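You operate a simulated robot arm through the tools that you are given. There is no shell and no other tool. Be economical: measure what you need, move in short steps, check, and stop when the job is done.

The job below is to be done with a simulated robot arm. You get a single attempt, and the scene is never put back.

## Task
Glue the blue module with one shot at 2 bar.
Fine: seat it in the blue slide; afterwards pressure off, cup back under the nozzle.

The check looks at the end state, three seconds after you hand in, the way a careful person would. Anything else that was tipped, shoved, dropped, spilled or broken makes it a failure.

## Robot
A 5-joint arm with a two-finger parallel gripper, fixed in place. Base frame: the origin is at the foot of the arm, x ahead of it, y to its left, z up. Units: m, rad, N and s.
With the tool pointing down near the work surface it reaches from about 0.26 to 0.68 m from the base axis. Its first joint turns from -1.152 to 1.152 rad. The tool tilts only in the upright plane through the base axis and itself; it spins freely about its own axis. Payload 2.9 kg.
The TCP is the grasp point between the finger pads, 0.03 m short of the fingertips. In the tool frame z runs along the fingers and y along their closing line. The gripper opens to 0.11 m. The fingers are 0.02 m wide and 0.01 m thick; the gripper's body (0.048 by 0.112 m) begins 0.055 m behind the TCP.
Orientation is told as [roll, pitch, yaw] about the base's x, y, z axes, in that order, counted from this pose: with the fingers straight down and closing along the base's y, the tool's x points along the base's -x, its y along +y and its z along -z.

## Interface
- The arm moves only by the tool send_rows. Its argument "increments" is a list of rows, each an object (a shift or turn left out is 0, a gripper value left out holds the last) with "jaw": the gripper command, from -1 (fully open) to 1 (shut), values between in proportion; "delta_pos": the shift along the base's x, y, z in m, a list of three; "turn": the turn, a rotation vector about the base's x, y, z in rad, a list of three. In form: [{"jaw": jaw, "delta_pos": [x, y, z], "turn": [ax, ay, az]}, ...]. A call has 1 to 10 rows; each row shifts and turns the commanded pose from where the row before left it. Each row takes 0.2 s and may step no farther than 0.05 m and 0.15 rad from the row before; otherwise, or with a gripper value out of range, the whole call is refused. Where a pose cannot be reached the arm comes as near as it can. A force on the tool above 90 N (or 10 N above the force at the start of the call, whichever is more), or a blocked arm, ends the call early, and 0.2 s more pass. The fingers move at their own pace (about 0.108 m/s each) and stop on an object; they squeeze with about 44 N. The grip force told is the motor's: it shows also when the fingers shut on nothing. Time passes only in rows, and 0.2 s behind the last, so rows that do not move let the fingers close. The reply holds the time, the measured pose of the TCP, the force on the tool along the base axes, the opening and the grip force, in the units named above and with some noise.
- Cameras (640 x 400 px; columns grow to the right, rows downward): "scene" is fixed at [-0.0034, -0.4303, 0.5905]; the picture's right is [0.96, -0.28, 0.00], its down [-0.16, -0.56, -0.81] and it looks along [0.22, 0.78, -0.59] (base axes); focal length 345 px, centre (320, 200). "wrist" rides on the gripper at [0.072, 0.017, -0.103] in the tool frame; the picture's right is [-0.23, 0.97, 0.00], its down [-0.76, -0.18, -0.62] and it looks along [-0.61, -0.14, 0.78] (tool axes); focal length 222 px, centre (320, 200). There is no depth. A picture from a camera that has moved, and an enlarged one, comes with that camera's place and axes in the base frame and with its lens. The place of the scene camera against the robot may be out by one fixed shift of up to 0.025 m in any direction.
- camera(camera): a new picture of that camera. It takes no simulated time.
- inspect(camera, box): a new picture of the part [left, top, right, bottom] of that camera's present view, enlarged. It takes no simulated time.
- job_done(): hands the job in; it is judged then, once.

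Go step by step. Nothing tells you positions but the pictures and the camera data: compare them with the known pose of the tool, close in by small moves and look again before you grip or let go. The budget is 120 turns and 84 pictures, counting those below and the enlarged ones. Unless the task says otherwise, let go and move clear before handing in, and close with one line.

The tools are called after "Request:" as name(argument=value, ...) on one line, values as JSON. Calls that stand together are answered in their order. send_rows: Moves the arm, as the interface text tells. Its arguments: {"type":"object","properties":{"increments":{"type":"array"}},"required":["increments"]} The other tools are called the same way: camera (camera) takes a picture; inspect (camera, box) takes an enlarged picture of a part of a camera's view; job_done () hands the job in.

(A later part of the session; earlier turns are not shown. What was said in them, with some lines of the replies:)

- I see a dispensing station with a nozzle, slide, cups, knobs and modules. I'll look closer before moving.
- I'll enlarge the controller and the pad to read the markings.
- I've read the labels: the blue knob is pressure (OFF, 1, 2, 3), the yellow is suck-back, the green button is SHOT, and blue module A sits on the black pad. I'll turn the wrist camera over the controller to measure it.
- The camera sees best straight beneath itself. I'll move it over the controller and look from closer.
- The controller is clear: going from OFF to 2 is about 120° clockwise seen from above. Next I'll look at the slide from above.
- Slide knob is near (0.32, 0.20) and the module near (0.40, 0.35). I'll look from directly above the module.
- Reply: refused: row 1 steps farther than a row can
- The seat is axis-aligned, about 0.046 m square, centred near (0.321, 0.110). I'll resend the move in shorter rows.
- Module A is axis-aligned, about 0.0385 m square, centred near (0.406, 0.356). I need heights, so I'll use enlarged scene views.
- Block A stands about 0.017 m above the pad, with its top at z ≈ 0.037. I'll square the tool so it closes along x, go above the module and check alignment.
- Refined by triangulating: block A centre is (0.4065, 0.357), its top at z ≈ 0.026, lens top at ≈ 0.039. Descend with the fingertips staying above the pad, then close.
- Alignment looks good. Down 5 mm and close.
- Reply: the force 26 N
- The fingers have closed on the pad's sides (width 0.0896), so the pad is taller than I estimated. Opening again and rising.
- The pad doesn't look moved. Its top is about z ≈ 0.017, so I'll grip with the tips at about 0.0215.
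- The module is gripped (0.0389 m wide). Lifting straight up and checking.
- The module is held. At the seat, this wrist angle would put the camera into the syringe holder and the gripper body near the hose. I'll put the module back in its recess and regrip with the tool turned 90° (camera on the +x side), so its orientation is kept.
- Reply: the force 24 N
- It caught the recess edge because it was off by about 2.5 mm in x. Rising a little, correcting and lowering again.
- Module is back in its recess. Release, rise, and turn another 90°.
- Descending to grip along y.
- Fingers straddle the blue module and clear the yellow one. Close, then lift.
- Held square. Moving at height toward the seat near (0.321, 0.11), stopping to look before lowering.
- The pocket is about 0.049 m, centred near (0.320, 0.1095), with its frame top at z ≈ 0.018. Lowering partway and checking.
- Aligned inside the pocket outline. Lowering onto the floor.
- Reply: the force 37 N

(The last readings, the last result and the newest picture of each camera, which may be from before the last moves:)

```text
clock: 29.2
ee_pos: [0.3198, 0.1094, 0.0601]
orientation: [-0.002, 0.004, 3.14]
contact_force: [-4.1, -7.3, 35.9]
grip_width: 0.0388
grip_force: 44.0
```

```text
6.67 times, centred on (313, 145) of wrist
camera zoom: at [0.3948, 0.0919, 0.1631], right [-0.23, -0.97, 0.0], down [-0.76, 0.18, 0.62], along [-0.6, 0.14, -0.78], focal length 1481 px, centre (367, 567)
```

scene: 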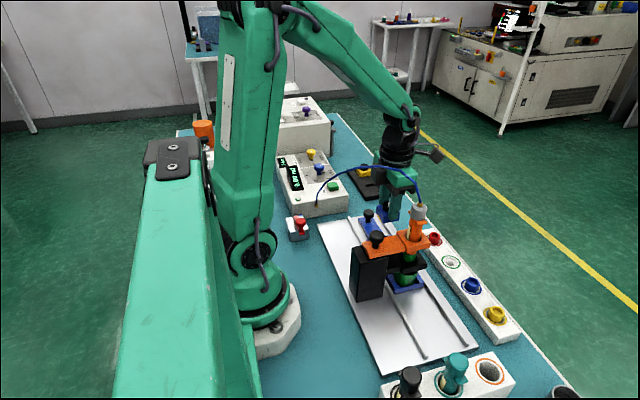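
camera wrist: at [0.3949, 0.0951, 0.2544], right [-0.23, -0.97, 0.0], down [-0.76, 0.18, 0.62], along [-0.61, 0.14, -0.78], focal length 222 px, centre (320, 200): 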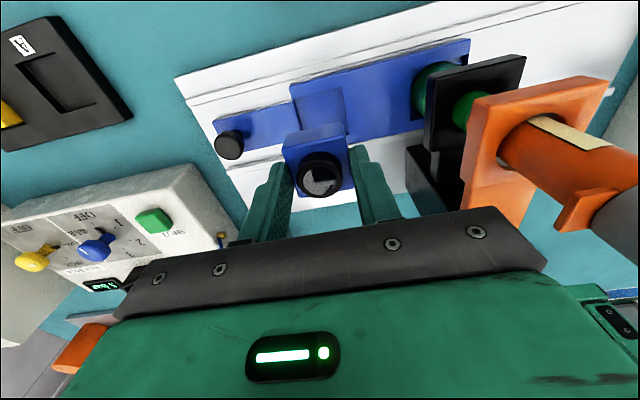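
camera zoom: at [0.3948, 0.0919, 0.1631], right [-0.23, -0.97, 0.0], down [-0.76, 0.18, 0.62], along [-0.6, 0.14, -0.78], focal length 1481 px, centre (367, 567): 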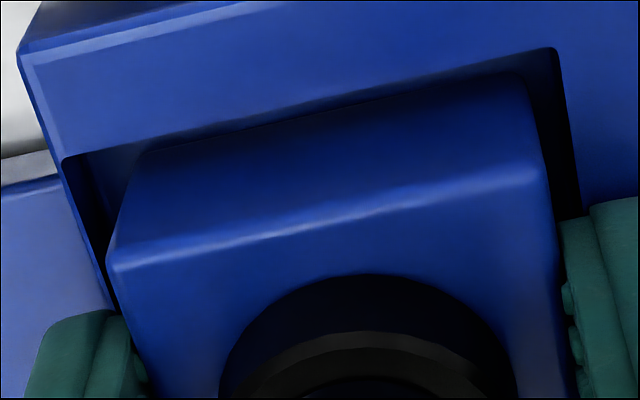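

Everything indicates the block is down in the pocket. I'll ease the pressure, release, rise and look.

Request:
send_rows(increments=[{"delta_pos": [0, 0, 0.0025]}, {"jaw": 0.2}, {"jaw": 0.0}, {"delta_pos": [0, 0, 0.02]}, {"delta_pos": [0, 0, 0.04]}, {"delta_pos": [0, 0, 0.04]}, {"delta_pos": [0, 0, 0.03]}, {}])

Request:
inspect(camera="wrist", box=[220, 20, 480, 180])

```text
clock: 31.0
ee_pos: [0.3186, 0.1084, 0.1934]
orientation: [-0.001, 0.0, 3.14]
contact_force: [0.3, -0.1, -0.2]
grip_width: 0.0554
grip_force: 0.0
```

```text
2.46 times, centred on (350, 100) of wrist
camera zoom: at [0.3927, 0.0912, 0.2955], right [-0.23, -0.97, 0.0], down [-0.76, 0.18, 0.62], along [-0.61, 0.14, -0.78], focal length 547 px, centre (246, 446)
```

zoom: 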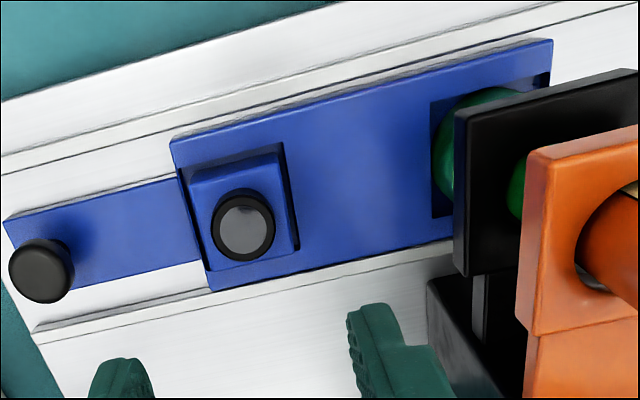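

Request:
inspect(camera="wrist", box=[280, 65, 360, 145])

Request:
inspect(camera="scene", box=[350, 195, 430, 265])

```text
5.00 times, centred on (320, 105) of wrist
camera zoom: at [0.3927, 0.0912, 0.2955], right [-0.23, -0.97, 0.0], down [-0.76, 0.18, 0.62], along [-0.61, 0.14, -0.78], focal length 1111 px, centre (320, 675)
```

zoom: 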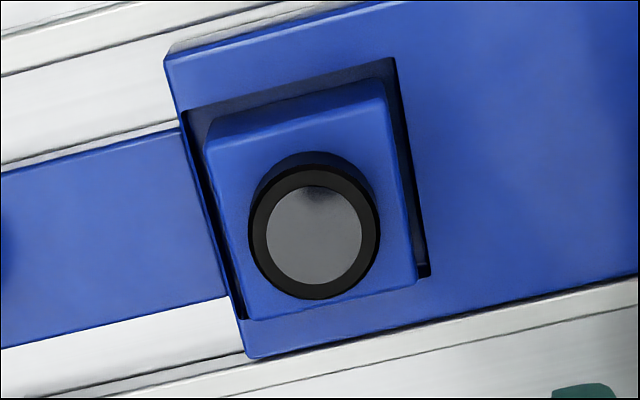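

```text
5.71 times, centred on (390, 230) of scene
camera zoom: at [-0.0034, -0.4303, 0.5905], right [0.96, -0.28, 0.0], down [-0.16, -0.56, -0.81], along [0.22, 0.78, -0.59], focal length 1974 px, centre (-80, 29)
```

zoom: 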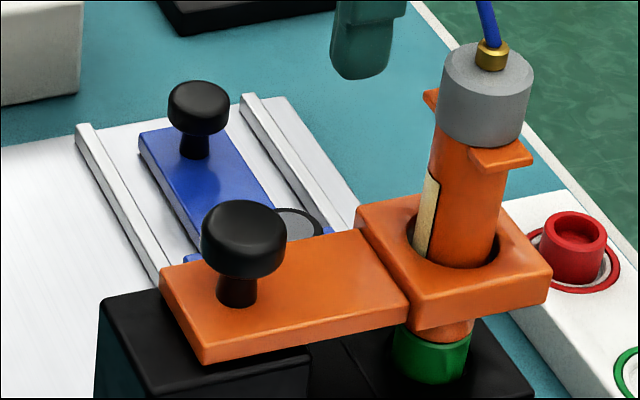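

The module sits level in the pocket. The slide knob is triangulated at about (0.321, 0.205), top z ≈ 0.046, and travel to the nozzle is about 0.11 m. Moving over the knob.

Request:
send_rows(increments=[{"delta_pos": [0.001, 0.045, 0]}, {"delta_pos": [0.001, 0.045, -0.01]}, {"delta_pos": [0, 0.006, -0.04]}, {"delta_pos": [0, 0, -0.035]}, {}, {}])

Request:
camera(camera="wrist")

Request:
inspect(camera="scene", box=[320, 110, 440, 260])

```text
clock: 32.4
ee_pos: [0.3257, 0.2041, 0.1067]
orientation: [0.002, 0.001, 3.14]
contact_force: [-0.2, 0.4, -0.4]
grip_width: 0.055
grip_force: 0.0
```

```text
34 pictures are left
camera wrist: at [0.3989, 0.1874, 0.2101], right [-0.23, -0.97, 0.0], down [-0.76, 0.18, 0.62], along [-0.61, 0.14, -0.78], focal length 222 px, centre (320, 200)
```

wrist: 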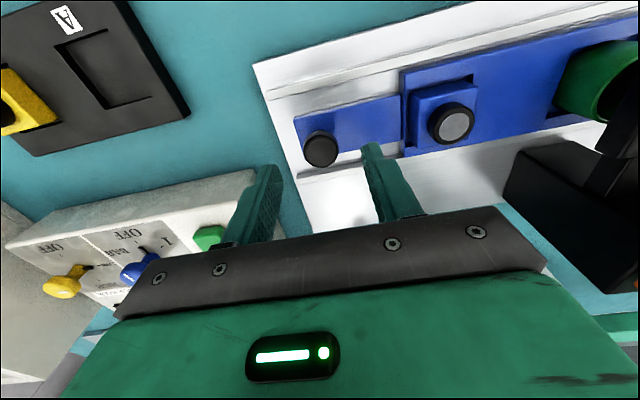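

```text
2.67 times, centred on (380, 185) of scene
camera zoom: at [-0.0034, -0.4303, 0.5905], right [0.96, -0.28, 0.0], down [-0.16, -0.56, -0.81], along [0.22, 0.78, -0.59], focal length 921 px, centre (160, 240)
```

zoom: 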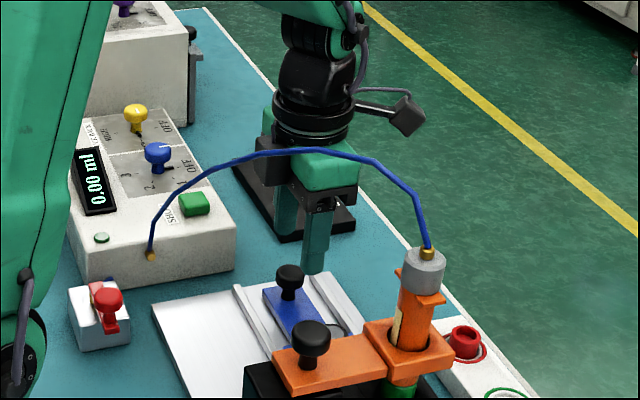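

Knob is confirmed at (0.3215, 0.205). Lowering around it and gripping.

Request:
send_rows(increments=[{"delta_pos": [-0.003, 0.001, -0.03]}, {"delta_pos": [0, 0, -0.02]}, {"jaw": 0.3}, {"jaw": 0.6}, {"jaw": 1}, {"jaw": 1}])

Request:
camera(camera="wrist")

```text
clock: 33.8
ee_pos: [0.3189, 0.2052, 0.0561]
orientation: [0.004, 0.0, 3.14]
contact_force: [4.3, -15.1, -4.2]
grip_width: 0.027
grip_force: 45.4
```

```text
32 pictures are left
camera wrist: at [0.3943, 0.1881, 0.1584], right [-0.23, -0.97, 0.0], down [-0.76, 0.18, 0.62], along [-0.61, 0.14, -0.78], focal length 222 px, centre (320, 200)
```

wrist: 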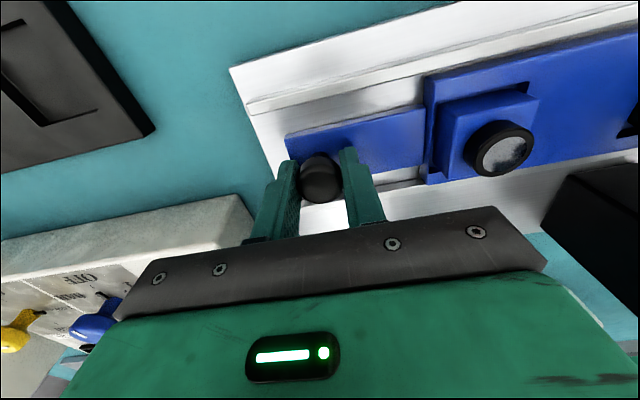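

Gripped the slide knob. Dragging the slide toward -y in steps, watching force.

Request:
send_rows(increments=[{"delta_pos": [0, -0.01, 0]}, {"delta_pos": [0, -0.015, 0]}, {"delta_pos": [0, -0.015, 0]}, {"delta_pos": [0, -0.015, 0]}, {"delta_pos": [0, -0.015, 0]}, {"delta_pos": [0, -0.01, 0]}, {}])

Request:
camera(camera="wrist")

Request:
inspect(camera="scene", box=[340, 170, 460, 320])

```text
clock: 35.4
ee_pos: [0.3195, 0.1256, 0.0568]
orientation: [0.0, 0.0, 3.14]
contact_force: [6.5, -1.0, -34.1]
grip_width: 0.0267
grip_force: 45.1
```

```text
31 pictures are left
camera wrist: at [0.3939, 0.1084, 0.1597], right [-0.23, -0.97, 0.0], down [-0.76, 0.18, 0.62], along [-0.61, 0.14, -0.78], focal length 222 px, centre (320, 200)
```

wrist: 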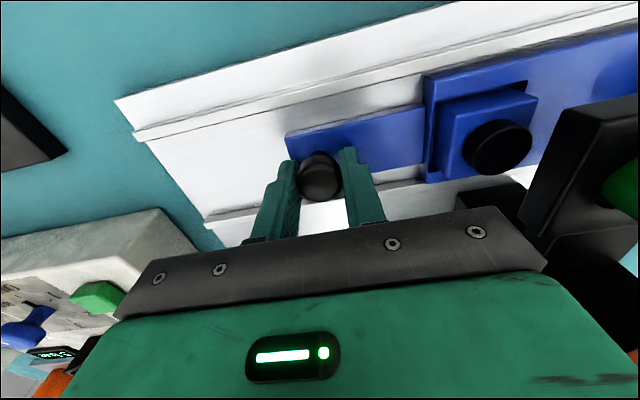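

```text
2.67 times, centred on (400, 245) of scene
camera zoom: at [-0.0033, -0.4302, 0.5905], right [0.96, -0.28, 0.0], down [-0.16, -0.56, -0.81], along [0.22, 0.78, -0.59], focal length 921 px, centre (107, 80)
```

zoom: 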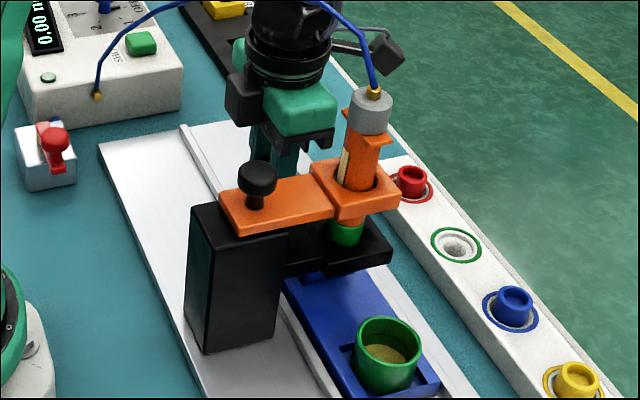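

Sliding smoothly. The cup comes out clear and the lens is low enough to pass. Continuing about 0.025 m.

Request:
send_rows(increments=[{"delta_pos": [0, -0.008, -0.001]}, {"delta_pos": [0, -0.008, 0]}, {"delta_pos": [0, -0.006, 0]}, {"delta_pos": [0, -0.004, 0]}, {}])

Request:
camera(camera="wrist")

```text
clock: 36.6
ee_pos: [0.3197, 0.0986, 0.0572]
orientation: [0.0, 0.001, 3.141]
contact_force: [-9.2, -2.0, 16.0]
grip_width: 0.027
grip_force: 45.0
```

```text
29 pictures are left
camera wrist: at [0.3938, 0.0814, 0.1597], right [-0.23, -0.97, 0.0], down [-0.76, 0.18, 0.62], along [-0.61, 0.14, -0.78], focal length 222 px, centre (320, 200)
```

wrist: 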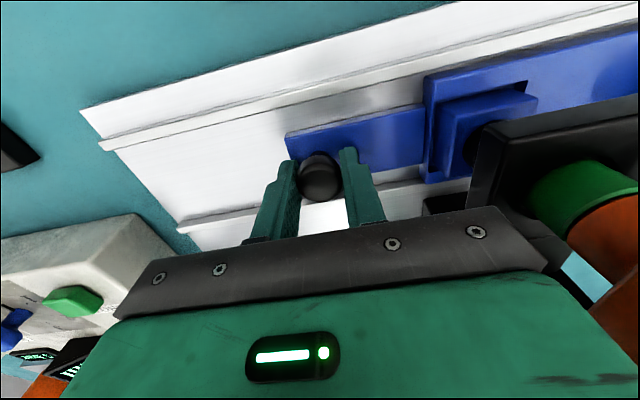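

About 0.106 m moved so far. Feeling for the end stop with small steps.

Request:
send_rows(increments=[{"delta_pos": [0, -0.002, -0.0005]}, {"delta_pos": [0, -0.002, 0]}, {"delta_pos": [0, -0.002, 0]}, {}])

```text
clock: 37.6
ee_pos: [0.3186, 0.094, 0.0565]
orientation: [-0.002, 0.005, -3.141]
contact_force: [-14.3, 27.2, 29.6]
grip_width: 0.027
grip_force: 44.9
```

The end stop is felt (27 N) at a travel of about 0.111 m. Easing off, releasing, rising and checking.

Request:
send_rows(increments=[{"delta_pos": [0.0005, 0.001, -0.0005]}, {"jaw": 0.4}, {"jaw": 0.1}, {"jaw": 0.0, "delta_pos": [0, 0, 0.02]}, {"delta_pos": [0, 0.01, 0.04]}, {"delta_pos": [0, 0.02, 0.04]}, {"delta_pos": [0, 0.02, 0.04]}, {}])

Request:
camera(camera="wrist")

Request:
inspect(camera="scene", box=[340, 190, 460, 310])

```text
clock: 39.4
ee_pos: [0.318, 0.1445, 0.1969]
orientation: [0.0, 0.001, 3.139]
contact_force: [-0.2, -0.7, -0.1]
grip_width: 0.0552
grip_force: 0.0
```

```text
28 pictures are left
camera wrist: at [0.3926, 0.1292, 0.2988], right [-0.23, -0.97, 0.0], down [-0.76, 0.18, 0.62], along [-0.61, 0.14, -0.78], focal length 222 px, centre (320, 200)
```

wrist: 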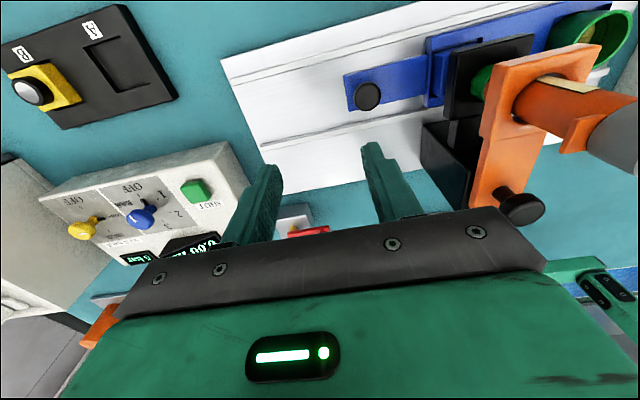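

```text
3.33 times, centred on (400, 250) of scene
camera zoom: at [-0.0034, -0.4303, 0.5905], right [0.96, -0.28, 0.0], down [-0.16, -0.56, -0.81], along [0.22, 0.78, -0.59], focal length 1152 px, centre (53, 33)
```

zoom: 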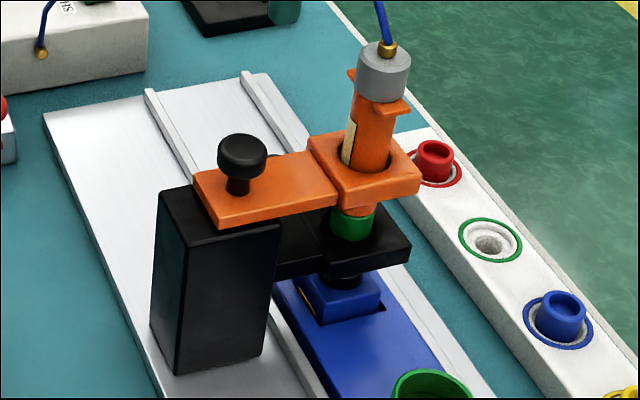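

The module's lens is right under the nozzle. Pressure knob is at (0.246, 0.413), cap top z ≈ 0.078, with ticks at OFF 0°, 1 −60°, 2 −120°; the shot button is at (0.2615, 0.3255). Moving to the pressure knob, swinging wide of the hose.

Request:
send_rows(increments=[{"delta_pos": [0.01, 0.03, 0.03]}, {"delta_pos": [0.01, 0.04, 0.02]}, {"delta_pos": [0.005, 0.045, 0]}, {"delta_pos": [0, 0.045, 0]}, {"delta_pos": [-0.02, 0.04, 0]}, {"delta_pos": [-0.03, 0.035, 0]}, {"delta_pos": [-0.03, 0.03, -0.01]}, {"delta_pos": [-0.018, 0.003, -0.045]}, {"delta_pos": [0, 0, -0.04]}, {}])

Request:
camera(camera="wrist")

```text
clock: 41.6
ee_pos: [0.2459, 0.4145, 0.1485]
orientation: [0.0, -0.001, 3.142]
contact_force: [-0.5, 0.1, -0.5]
grip_width: 0.0552
grip_force: 0.3
```

```text
26 pictures are left
camera wrist: at [0.3208, 0.3974, 0.2507], right [-0.23, -0.97, 0.0], down [-0.76, 0.18, 0.62], along [-0.61, 0.14, -0.78], focal length 222 px, centre (320, 200)
```

wrist: 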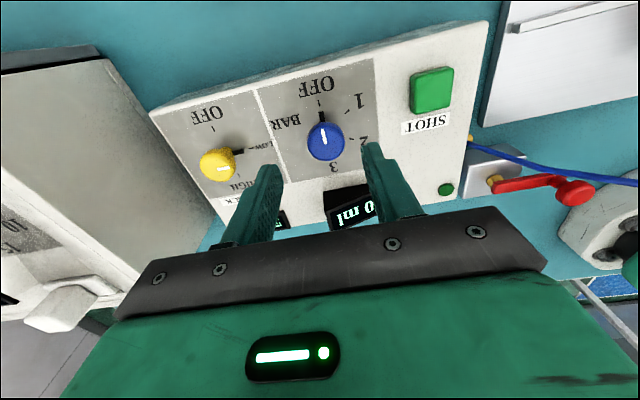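

Knob is confirmed. Descending and gripping its cap.

Request:
send_rows(increments=[{"delta_pos": [0, -0.002, -0.03]}, {"delta_pos": [0, 0, -0.015]}, {"delta_pos": [0, 0, -0.01]}, {}])

Request:
camera(camera="wrist")

```text
clock: 42.6
ee_pos: [0.2462, 0.4102, 0.095]
orientation: [-0.001, -0.001, 3.14]
contact_force: [0.3, 0.6, -0.3]
grip_width: 0.0548
grip_force: 0.0
```

```text
25 pictures are left
camera wrist: at [0.3206, 0.393, 0.1978], right [-0.23, -0.97, 0.0], down [-0.76, 0.18, 0.62], along [-0.61, 0.14, -0.78], focal length 222 px, centre (320, 200)
```

wrist: 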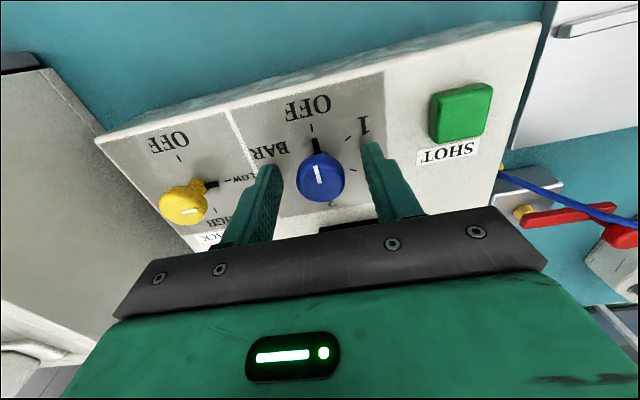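

Well centred. Closing, then turning −120°.

Request:
send_rows(increments=[{"jaw": 0.3}, {"jaw": 0.6}, {"jaw": 1}, {"jaw": 1}])

Request:
send_rows(increments=[{"turn": [0, 0, -0.15]}, {"turn": [0, 0, -0.15]}, {"turn": [0, 0, -0.15]}, {"turn": [0, 0, -0.15]}, {"turn": [0, 0, -0.15]}, {"turn": [0, 0, -0.15]}, {"turn": [0, 0, -0.15]}, {}])

Request:
camera(camera="wrist")

```text
clock: 43.6
ee_pos: [0.2459, 0.4098, 0.0951]
orientation: [0.0, 0.0, 3.141]
contact_force: [0.0, -3.4, 1.3]
grip_width: 0.0295
grip_force: 44.8
```

```text
clock: 45.4
ee_pos: [0.2454, 0.4083, 0.0945]
orientation: [0.005, 0.005, 2.09]
contact_force: [-18.0, -20.3, 13.5]
grip_width: 0.0296
grip_force: 45.1
```

```text
24 pictures are left
camera wrist: at [0.2692, 0.3383, 0.1981], right [-0.96, -0.28, 0.01], down [-0.22, 0.75, 0.62], along [-0.18, 0.59, -0.78], focal length 222 px, centre (320, 200)
```

wrist: 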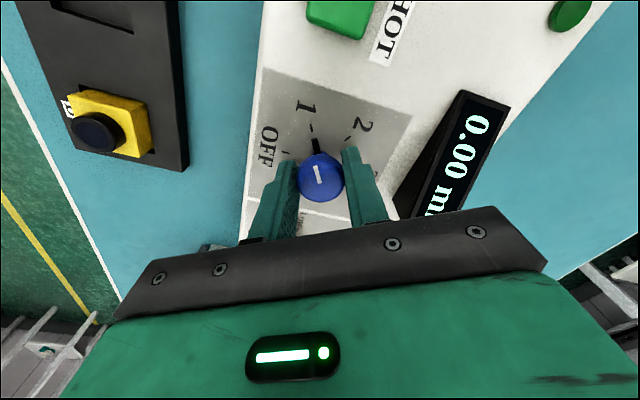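

The pointer is now at 1 and turns with the gripper. Continuing another 60°.

Request:
send_rows(increments=[{"turn": [0, 0, -0.15], "delta_pos": [-0.0005, -0.001, 0]}, {"turn": [0, 0, -0.15]}, {"turn": [0, 0, -0.15]}, {"turn": [0, 0, -0.15]}, {"turn": [0, 0, -0.15]}, {"turn": [0, 0, -0.15]}, {"turn": [0, 0, -0.144]}, {}])

Request:
camera(camera="wrist")

```text
clock: 47.2
ee_pos: [0.2445, 0.4101, 0.0953]
orientation: [0.0, 0.006, 1.048]
contact_force: [-39.9, -3.4, 19.1]
grip_width: 0.0296
grip_force: 44.9
```

```text
23 pictures are left
camera wrist: at [0.1961, 0.3551, 0.198], right [-0.73, 0.68, 0.0], down [0.54, 0.57, 0.62], along [0.42, 0.45, -0.78], focal length 222 px, centre (320, 200)
```

wrist: 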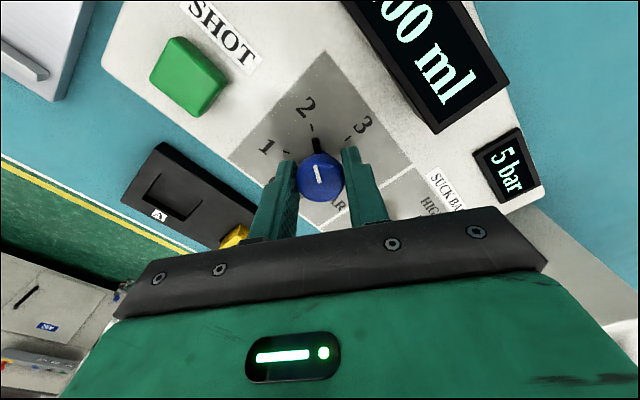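

The pointer is at 2. Releasing, rising, and turning back so the camera points away from the hose for pressing SHOT.

Request:
send_rows(increments=[{"jaw": 0.5}, {"jaw": 0.2}, {"jaw": 0.2, "delta_pos": [0, 0, 0.03]}, {"delta_pos": [0, 0, 0.03], "turn": [0, 0, 0.15]}, {"turn": [0, 0, 0.15]}, {"turn": [0, 0, 0.15]}, {"turn": [0, 0, 0.15]}, {"turn": [0, 0, 0.15]}, {"turn": [0, 0, 0.15]}, {"turn": [0, 0, 0.15]}])

Request:
send_rows(increments=[{"turn": [0, 0, 0.15], "jaw": 1}, {"turn": [0, 0, 0.15]}, {"turn": [0, 0, 0.15]}, {"turn": [0, 0, 0.15]}, {"turn": [0, 0, 0.15]}, {"turn": [0, 0, 0.15]}, {"turn": [0, 0, 0.144]}, {"delta_pos": [0.008, -0.042, 0]}, {"delta_pos": [0.008, -0.042, 0]}, {}])

Request:
camera(camera="wrist")

```text
clock: 49.4
ee_pos: [0.2468, 0.4096, 0.1548]
orientation: [-0.001, -0.001, 2.1]
contact_force: [0.3, -0.2, 0.2]
grip_width: 0.0441
grip_force: 0.2
```

```text
clock: 51.6
ee_pos: [0.2615, 0.3278, 0.1558]
orientation: [-0.001, 0.001, 3.141]
contact_force: [-1.0, -0.3, -0.1]
grip_width: 0.0001
grip_force: 37.7
```

```text
22 pictures are left
camera wrist: at [0.3362, 0.3103, 0.2581], right [-0.23, -0.97, 0.0], down [-0.76, 0.18, 0.62], along [-0.61, 0.14, -0.78], focal length 222 px, centre (320, 200)
```

wrist: 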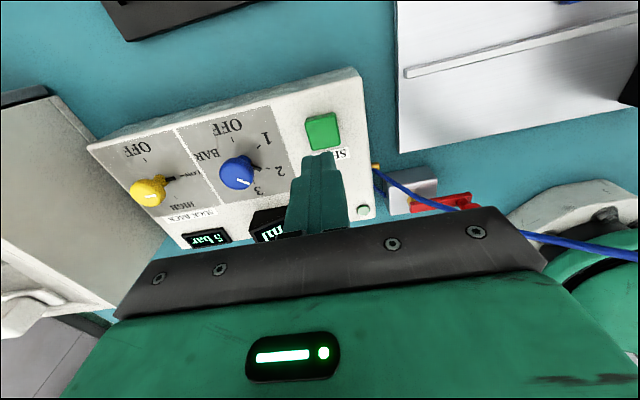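

SHOT is confirmed at (0.262, 0.3245), and the ready light is lit. Lowering toward the button.

Request:
send_rows(increments=[{"delta_pos": [0, -0.003, -0.04]}, {"delta_pos": [0, 0, -0.01]}, {"delta_pos": [0, 0, -0.005]}, {}])

Request:
camera(camera="wrist")

```text
clock: 52.6
ee_pos: [0.2614, 0.3248, 0.1001]
orientation: [0.0, 0.001, 3.14]
contact_force: [-0.2, -0.4, 2.1]
grip_width: 0.0
grip_force: 37.6
```

```text
21 pictures are left
camera wrist: at [0.3358, 0.3071, 0.2028], right [-0.23, -0.97, 0.0], down [-0.76, 0.18, 0.62], along [-0.61, 0.14, -0.78], focal length 222 px, centre (320, 200)
```

wrist: 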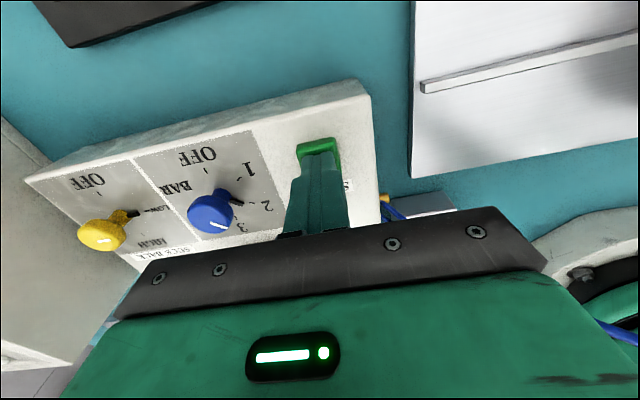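

Right above the button. Pressing gently in small steps.

Request:
send_rows(increments=[{"delta_pos": [0, 0, -0.002]}, {"delta_pos": [0, 0, -0.002]}])

Request:
send_rows(increments=[{"delta_pos": [0, 0, -0.002]}])

```text
clock: 53.2
ee_pos: [0.2611, 0.3232, 0.0973]
orientation: [-0.001, 0.0, 3.142]
contact_force: [-5.7, 2.8, 12.8]
grip_width: 0.0001
grip_force: 37.5
```

```text
clock: 53.6
ee_pos: [0.2619, 0.3249, 0.0965]
orientation: [-0.003, 0.002, 3.141]
contact_force: [-6.4, 3.0, 22.4]
grip_width: 0.0
grip_force: 37.9
```

The button is giving under 22 N. Checking the volume display before pressing further.

Request:
inspect(camera="scene", box=[270, 140, 350, 220])

```text
5.00 times, centred on (310, 180) of scene
camera zoom: at [-0.0035, -0.4304, 0.5904], right [0.96, -0.28, 0.0], down [-0.16, -0.56, -0.81], along [0.22, 0.78, -0.59], focal length 1727 px, centre (370, 300)
```

zoom: 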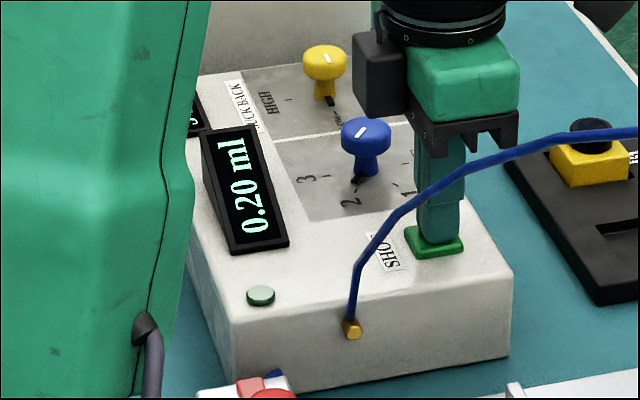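

0.20 ml dispensed, so the shot fired. Lifting off.

Request:
send_rows(increments=[{"delta_pos": [0, 0, 0.02]}, {"delta_pos": [0, 0, 0.04]}, {"delta_pos": [-0.008, 0.042, 0.01], "jaw": 0.2}, {"delta_pos": [-0.008, 0.042, 0]}, {}])

Request:
inspect(camera="scene", box=[270, 140, 470, 310])

```text
clock: 54.8
ee_pos: [0.2463, 0.407, 0.1626]
orientation: [0.0, -0.001, 3.139]
contact_force: [0.0, 0.1, -0.2]
grip_width: 0.0441
grip_force: 0.0
```

```text
2.35 times, centred on (370, 225) of scene
camera zoom: at [-0.0034, -0.4303, 0.5905], right [0.96, -0.28, 0.0], down [-0.16, -0.56, -0.81], along [0.22, 0.78, -0.59], focal length 813 px, centre (202, 141)
```

zoom: 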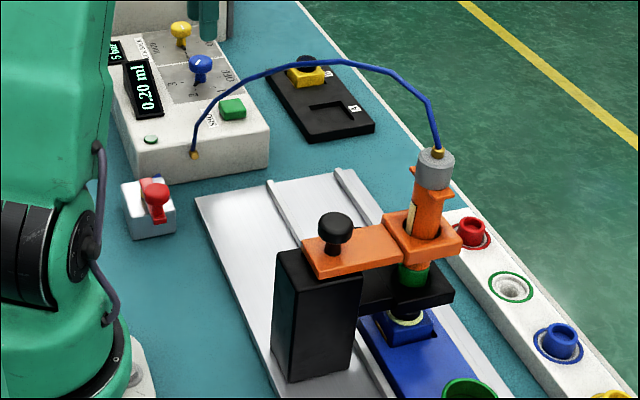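

The glue is on the module. Turning the tool back to the "2" grip angle, then descending on the pressure knob.

Request:
send_rows(increments=[{"turn": [0, 0, -0.15], "delta_pos": [0, 0.003, 0]}, {"turn": [0, 0, -0.15]}, {"turn": [0, 0, -0.15]}, {"turn": [0, 0, -0.15]}, {"turn": [0, 0, -0.15]}, {"turn": [0, 0, -0.15]}, {"turn": [0, 0, -0.15]}, {"turn": [0, 0, -0.15]}, {"turn": [0, 0, -0.15]}, {"turn": [0, 0, -0.15]}])

Request:
send_rows(increments=[{"turn": [0, 0, -0.15]}, {"turn": [0, 0, -0.15]}, {"turn": [0, 0, -0.15]}, {"turn": [0, 0, -0.144]}, {"delta_pos": [0, 0, -0.035]}, {}, {}])

Request:
camera(camera="wrist")

```text
clock: 57.0
ee_pos: [0.2463, 0.4097, 0.1635]
orientation: [0.0, 0.0, 1.639]
contact_force: [-0.2, -0.4, -0.2]
grip_width: 0.0439
grip_force: 0.1
```

```text
clock: 58.6
ee_pos: [0.2466, 0.4104, 0.1291]
orientation: [-0.001, -0.002, 1.047]
contact_force: [-0.3, -0.1, -0.1]
grip_width: 0.0442
grip_force: 0.0
```

```text
18 pictures are left
camera wrist: at [0.1971, 0.3559, 0.2314], right [-0.73, 0.68, 0.0], down [0.53, 0.57, 0.62], along [0.43, 0.45, -0.78], focal length 222 px, centre (320, 200)
```

wrist: 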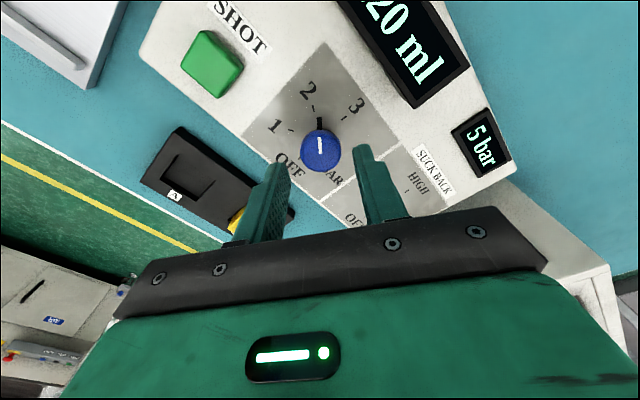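

Request:
send_rows(increments=[{"delta_pos": [0, 0, -0.02]}, {"delta_pos": [0, 0, -0.0145]}, {}, {"jaw": 0.5}, {"jaw": 1}, {"jaw": 1}])

Request:
send_rows(increments=[{"turn": [0, 0, 0.15]}, {"turn": [0, 0, 0.15]}, {"turn": [0, 0, 0.15]}, {"turn": [0, 0, 0.15]}, {"turn": [0, 0, 0.15]}, {"turn": [0, 0, 0.15]}, {"turn": [0, 0, 0.15]}])

```text
clock: 60.0
ee_pos: [0.2458, 0.4103, 0.0941]
orientation: [-0.001, 0.001, 1.048]
contact_force: [-3.4, 4.0, -0.4]
grip_width: 0.0291
grip_force: 44.7
```

```text
clock: 61.6
ee_pos: [0.2447, 0.4106, 0.0943]
orientation: [0.002, -0.002, 2.105]
contact_force: [-24.1, 22.0, -9.6]
grip_width: 0.0292
grip_force: 45.2
```

Request:
send_rows(increments=[{"turn": [0, 0, 0.15]}, {"turn": [0, 0, 0.15]}, {"turn": [0, 0, 0.15]}, {"turn": [0, 0, 0.15]}, {"turn": [0, 0, 0.15]}, {"turn": [0, 0, 0.15]}, {"turn": [0, 0, 0.144]}, {}])

Request:
camera(camera="wrist")

```text
clock: 63.4
ee_pos: [0.245, 0.4099, 0.0947]
orientation: [0.002, -0.001, -3.137]
contact_force: [-21.5, 22.1, -21.9]
grip_width: 0.0293
grip_force: 45.1
```

```text
17 pictures are left
camera wrist: at [0.3193, 0.3933, 0.1973], right [-0.22, -0.97, 0.0], down [-0.76, 0.18, 0.62], along [-0.61, 0.14, -0.78], focal length 222 px, centre (320, 200)
```

wrist: 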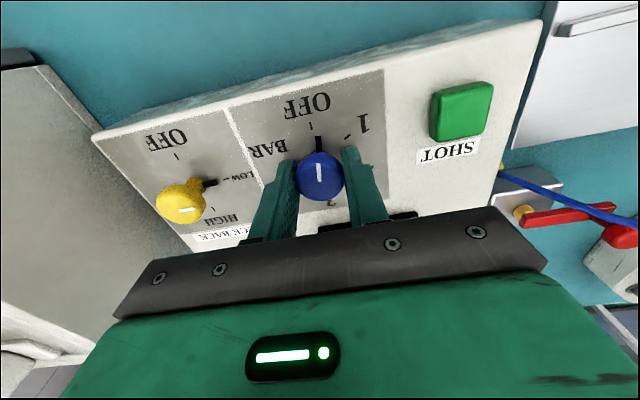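

Pointer is back at OFF. Releasing and rising to check.

Request:
send_rows(increments=[{"jaw": 0.5}, {"jaw": 0.2}, {"delta_pos": [0, 0, 0.03]}, {"delta_pos": [0, 0, 0.04]}, {"delta_pos": [0, 0, 0.04]}, {"delta_pos": [0, 0, 0.03]}, {}])

Request:
inspect(camera="wrist", box=[160, 20, 480, 220])

```text
clock: 65.0
ee_pos: [0.2474, 0.4091, 0.2359]
orientation: [-0.001, 0.0, 3.138]
contact_force: [-0.4, 1.1, 0.0]
grip_width: 0.0439
grip_force: 0.1
```

```text
2.00 times, centred on (320, 120) of wrist
camera zoom: at [0.322, 0.3924, 0.3381], right [-0.23, -0.97, 0.0], down [-0.76, 0.18, 0.62], along [-0.61, 0.14, -0.78], focal length 444 px, centre (320, 360)
```

zoom: 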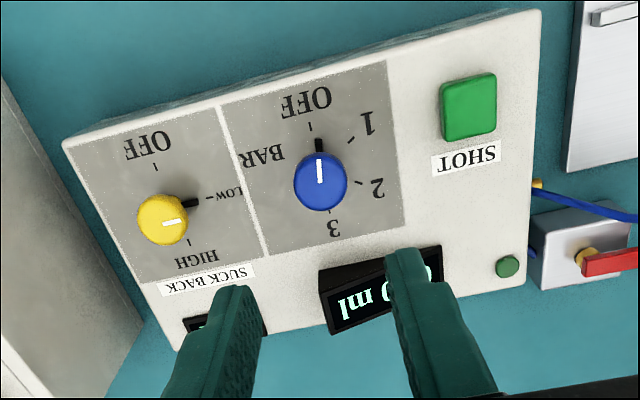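

Pressure is OFF and the ready light is out. Going back around the hose to the slide knob at (0.32, 0.095).

Request:
send_rows(increments=[{"delta_pos": [0.03, -0.02, 0.015]}, {"delta_pos": [0.03, -0.03, 0]}, {"delta_pos": [0.03, -0.035, 0]}, {"delta_pos": [0.01, -0.045, 0]}, {"delta_pos": [0, -0.045, 0]}, {"delta_pos": [-0.01, -0.045, -0.01]}, {"delta_pos": [-0.01, -0.04, -0.02]}, {"delta_pos": [-0.006, -0.03, -0.03]}, {"delta_pos": [0, -0.02, -0.03]}, {}])

Request:
camera(camera="wrist")

```text
clock: 67.2
ee_pos: [0.3197, 0.0999, 0.1598]
orientation: [0.0, 0.0, 3.143]
contact_force: [0.3, -0.4, 0.0]
grip_width: 0.0439
grip_force: 0.1
```

```text
15 pictures are left
camera wrist: at [0.3945, 0.0831, 0.262], right [-0.23, -0.97, 0.0], down [-0.76, 0.18, 0.62], along [-0.61, 0.14, -0.78], focal length 222 px, centre (320, 200)
```

wrist: 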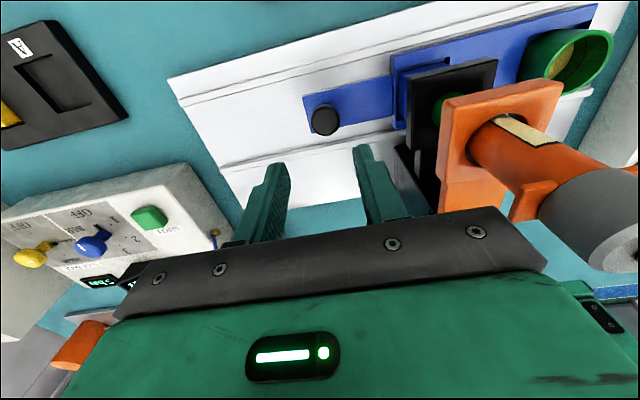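

Knob at (0.3205, 0.0957). Lowering over it and gripping.

Request:
send_rows(increments=[{"delta_pos": [0.0005, -0.004, -0.04]}, {"delta_pos": [0, 0, -0.03]}, {"delta_pos": [0, 0, -0.02]}, {"delta_pos": [0, 0, -0.012]}, {}])

Request:
camera(camera="wrist")

```text
clock: 68.4
ee_pos: [0.3221, 0.0951, 0.0573]
orientation: [0.001, 0.0, 3.14]
contact_force: [0.0, -0.1, 1.1]
grip_width: 0.0442
grip_force: 0.0
```

```text
14 pictures are left
camera wrist: at [0.3961, 0.0778, 0.1606], right [-0.23, -0.97, 0.0], down [-0.76, 0.18, 0.62], along [-0.61, 0.14, -0.78], focal length 222 px, centre (320, 200)
```

wrist: 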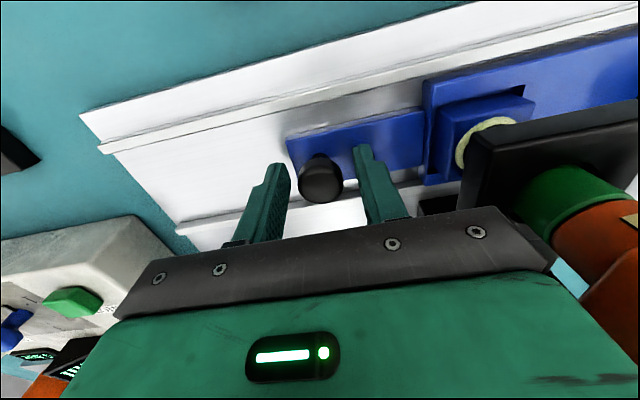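

The glue ring is visible on the module. Grip and pull the slide back toward +y.

Request:
send_rows(increments=[{"jaw": 0.5}, {"jaw": 1}, {"jaw": 1}, {"delta_pos": [0, 0.006, 0]}, {"delta_pos": [0, 0.012, 0]}, {"delta_pos": [0, 0.014, 0]}, {"delta_pos": [0, 0.014, 0]}, {"delta_pos": [0, 0.014, 0]}, {"delta_pos": [0, 0.014, 0]}])

Request:
send_rows(increments=[{"delta_pos": [0, 0.014, 0]}, {"delta_pos": [0, 0.01, 0]}, {"delta_pos": [0, 0.006, 0]}, {"delta_pos": [0, 0.003, 0]}, {}])

```text
clock: 70.4
ee_pos: [0.3219, 0.1696, 0.0589]
orientation: [-0.003, 0.002, 3.14]
contact_force: [7.1, -0.4, 2.2]
grip_width: 0.0271
grip_force: 44.4
```

```text
clock: 71.6
ee_pos: [0.3222, 0.2029, 0.058]
orientation: [0.0, -0.001, 3.138]
contact_force: [8.2, 2.7, 1.5]
grip_width: 0.0269
grip_force: 44.7
```

Nearly home. Feeling for the back stop.

Request:
send_rows(increments=[{"delta_pos": [0, 0.0015, 0]}, {"delta_pos": [0, 0.0015, 0]}, {}])

```text
clock: 72.4
ee_pos: [0.3226, 0.2057, 0.0575]
orientation: [0.0, 0.0, 3.137]
contact_force: [20.3, -12.4, -3.9]
grip_width: 0.0272
grip_force: 45.2
```

The back stop is touched (−12 N at y = 0.2057, the starting position). Releasing and rising clear.

Request:
send_rows(increments=[{"jaw": 0.5}, {"jaw": 0.2}, {"delta_pos": [0, 0, 0.03]}, {"delta_pos": [0, 0, 0.04]}, {"delta_pos": [0.01, 0, 0.04]}, {"delta_pos": [0.02, 0, 0.04]}, {"delta_pos": [0.04, 0, 0.02]}, {}])

Request:
camera(camera="wrist")

Request:
camera(camera="scene")

Request:
inspect(camera="scene", box=[340, 195, 450, 305])

Request:
inspect(camera="wrist", box=[320, 0, 640, 200])

```text
clock: 74.2
ee_pos: [0.3906, 0.2021, 0.2297]
orientation: [-0.001, 0.0, 3.14]
contact_force: [-0.4, -0.2, -0.6]
grip_width: 0.0439
grip_force: 0.2
```

```text
13 pictures are left
camera wrist: at [0.4655, 0.1855, 0.3325], right [-0.23, -0.97, 0.0], down [-0.76, 0.18, 0.62], along [-0.61, 0.14, -0.78], focal length 222 px, centre (320, 200)
```

wrist: 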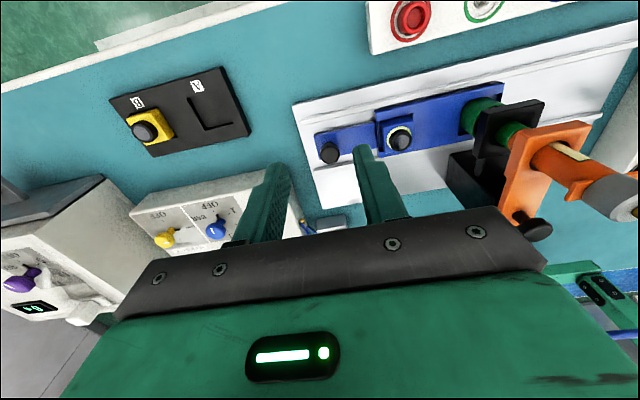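

```text
12 pictures are left
```

scene: 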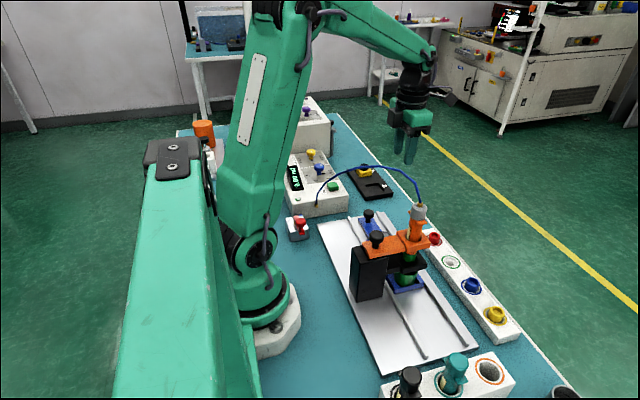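

```text
3.64 times, centred on (395, 250) of scene
camera zoom: at [-0.0034, -0.4303, 0.5905], right [0.96, -0.28, 0.0], down [-0.16, -0.56, -0.81], along [0.22, 0.78, -0.59], focal length 1256 px, centre (47, 18)
```

zoom: 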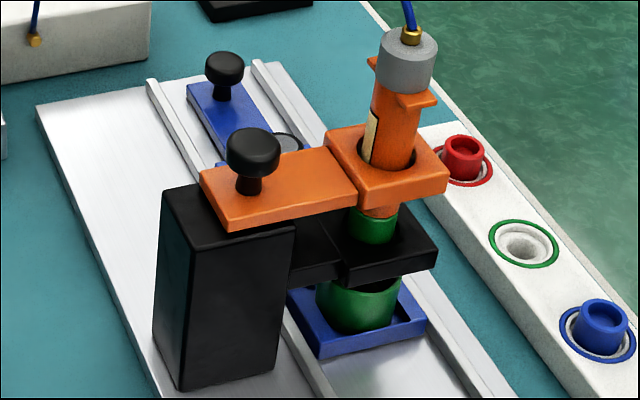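

```text
2.00 times, centred on (480, 100) of wrist
camera zoom: at [0.4655, 0.1855, 0.3325], right [-0.23, -0.97, 0.0], down [-0.76, 0.18, 0.62], along [-0.61, 0.14, -0.78], focal length 444 px, centre (0, 400)
```

zoom: 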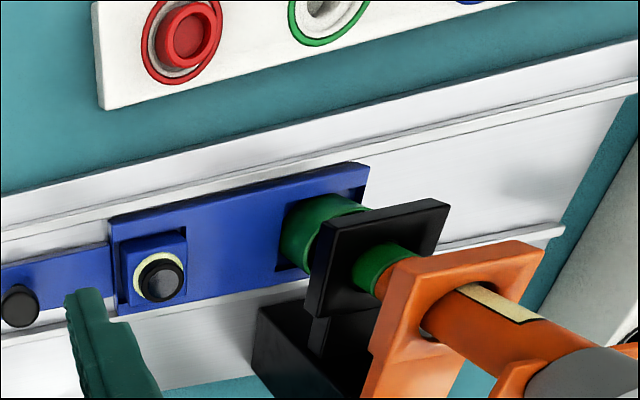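

The cup is back under the nozzle just as at the start. The glued blue module is seated in the slide, pressure is OFF, nothing else has moved and the arm is clear, so I'm handing in.

Request:
job_done()

```text
The job is handed in.
```

The blue module is glued with one shot at 2 bar (0.20 ml) and seated in the blue slide; pressure is off and the cup is back under the nozzle.
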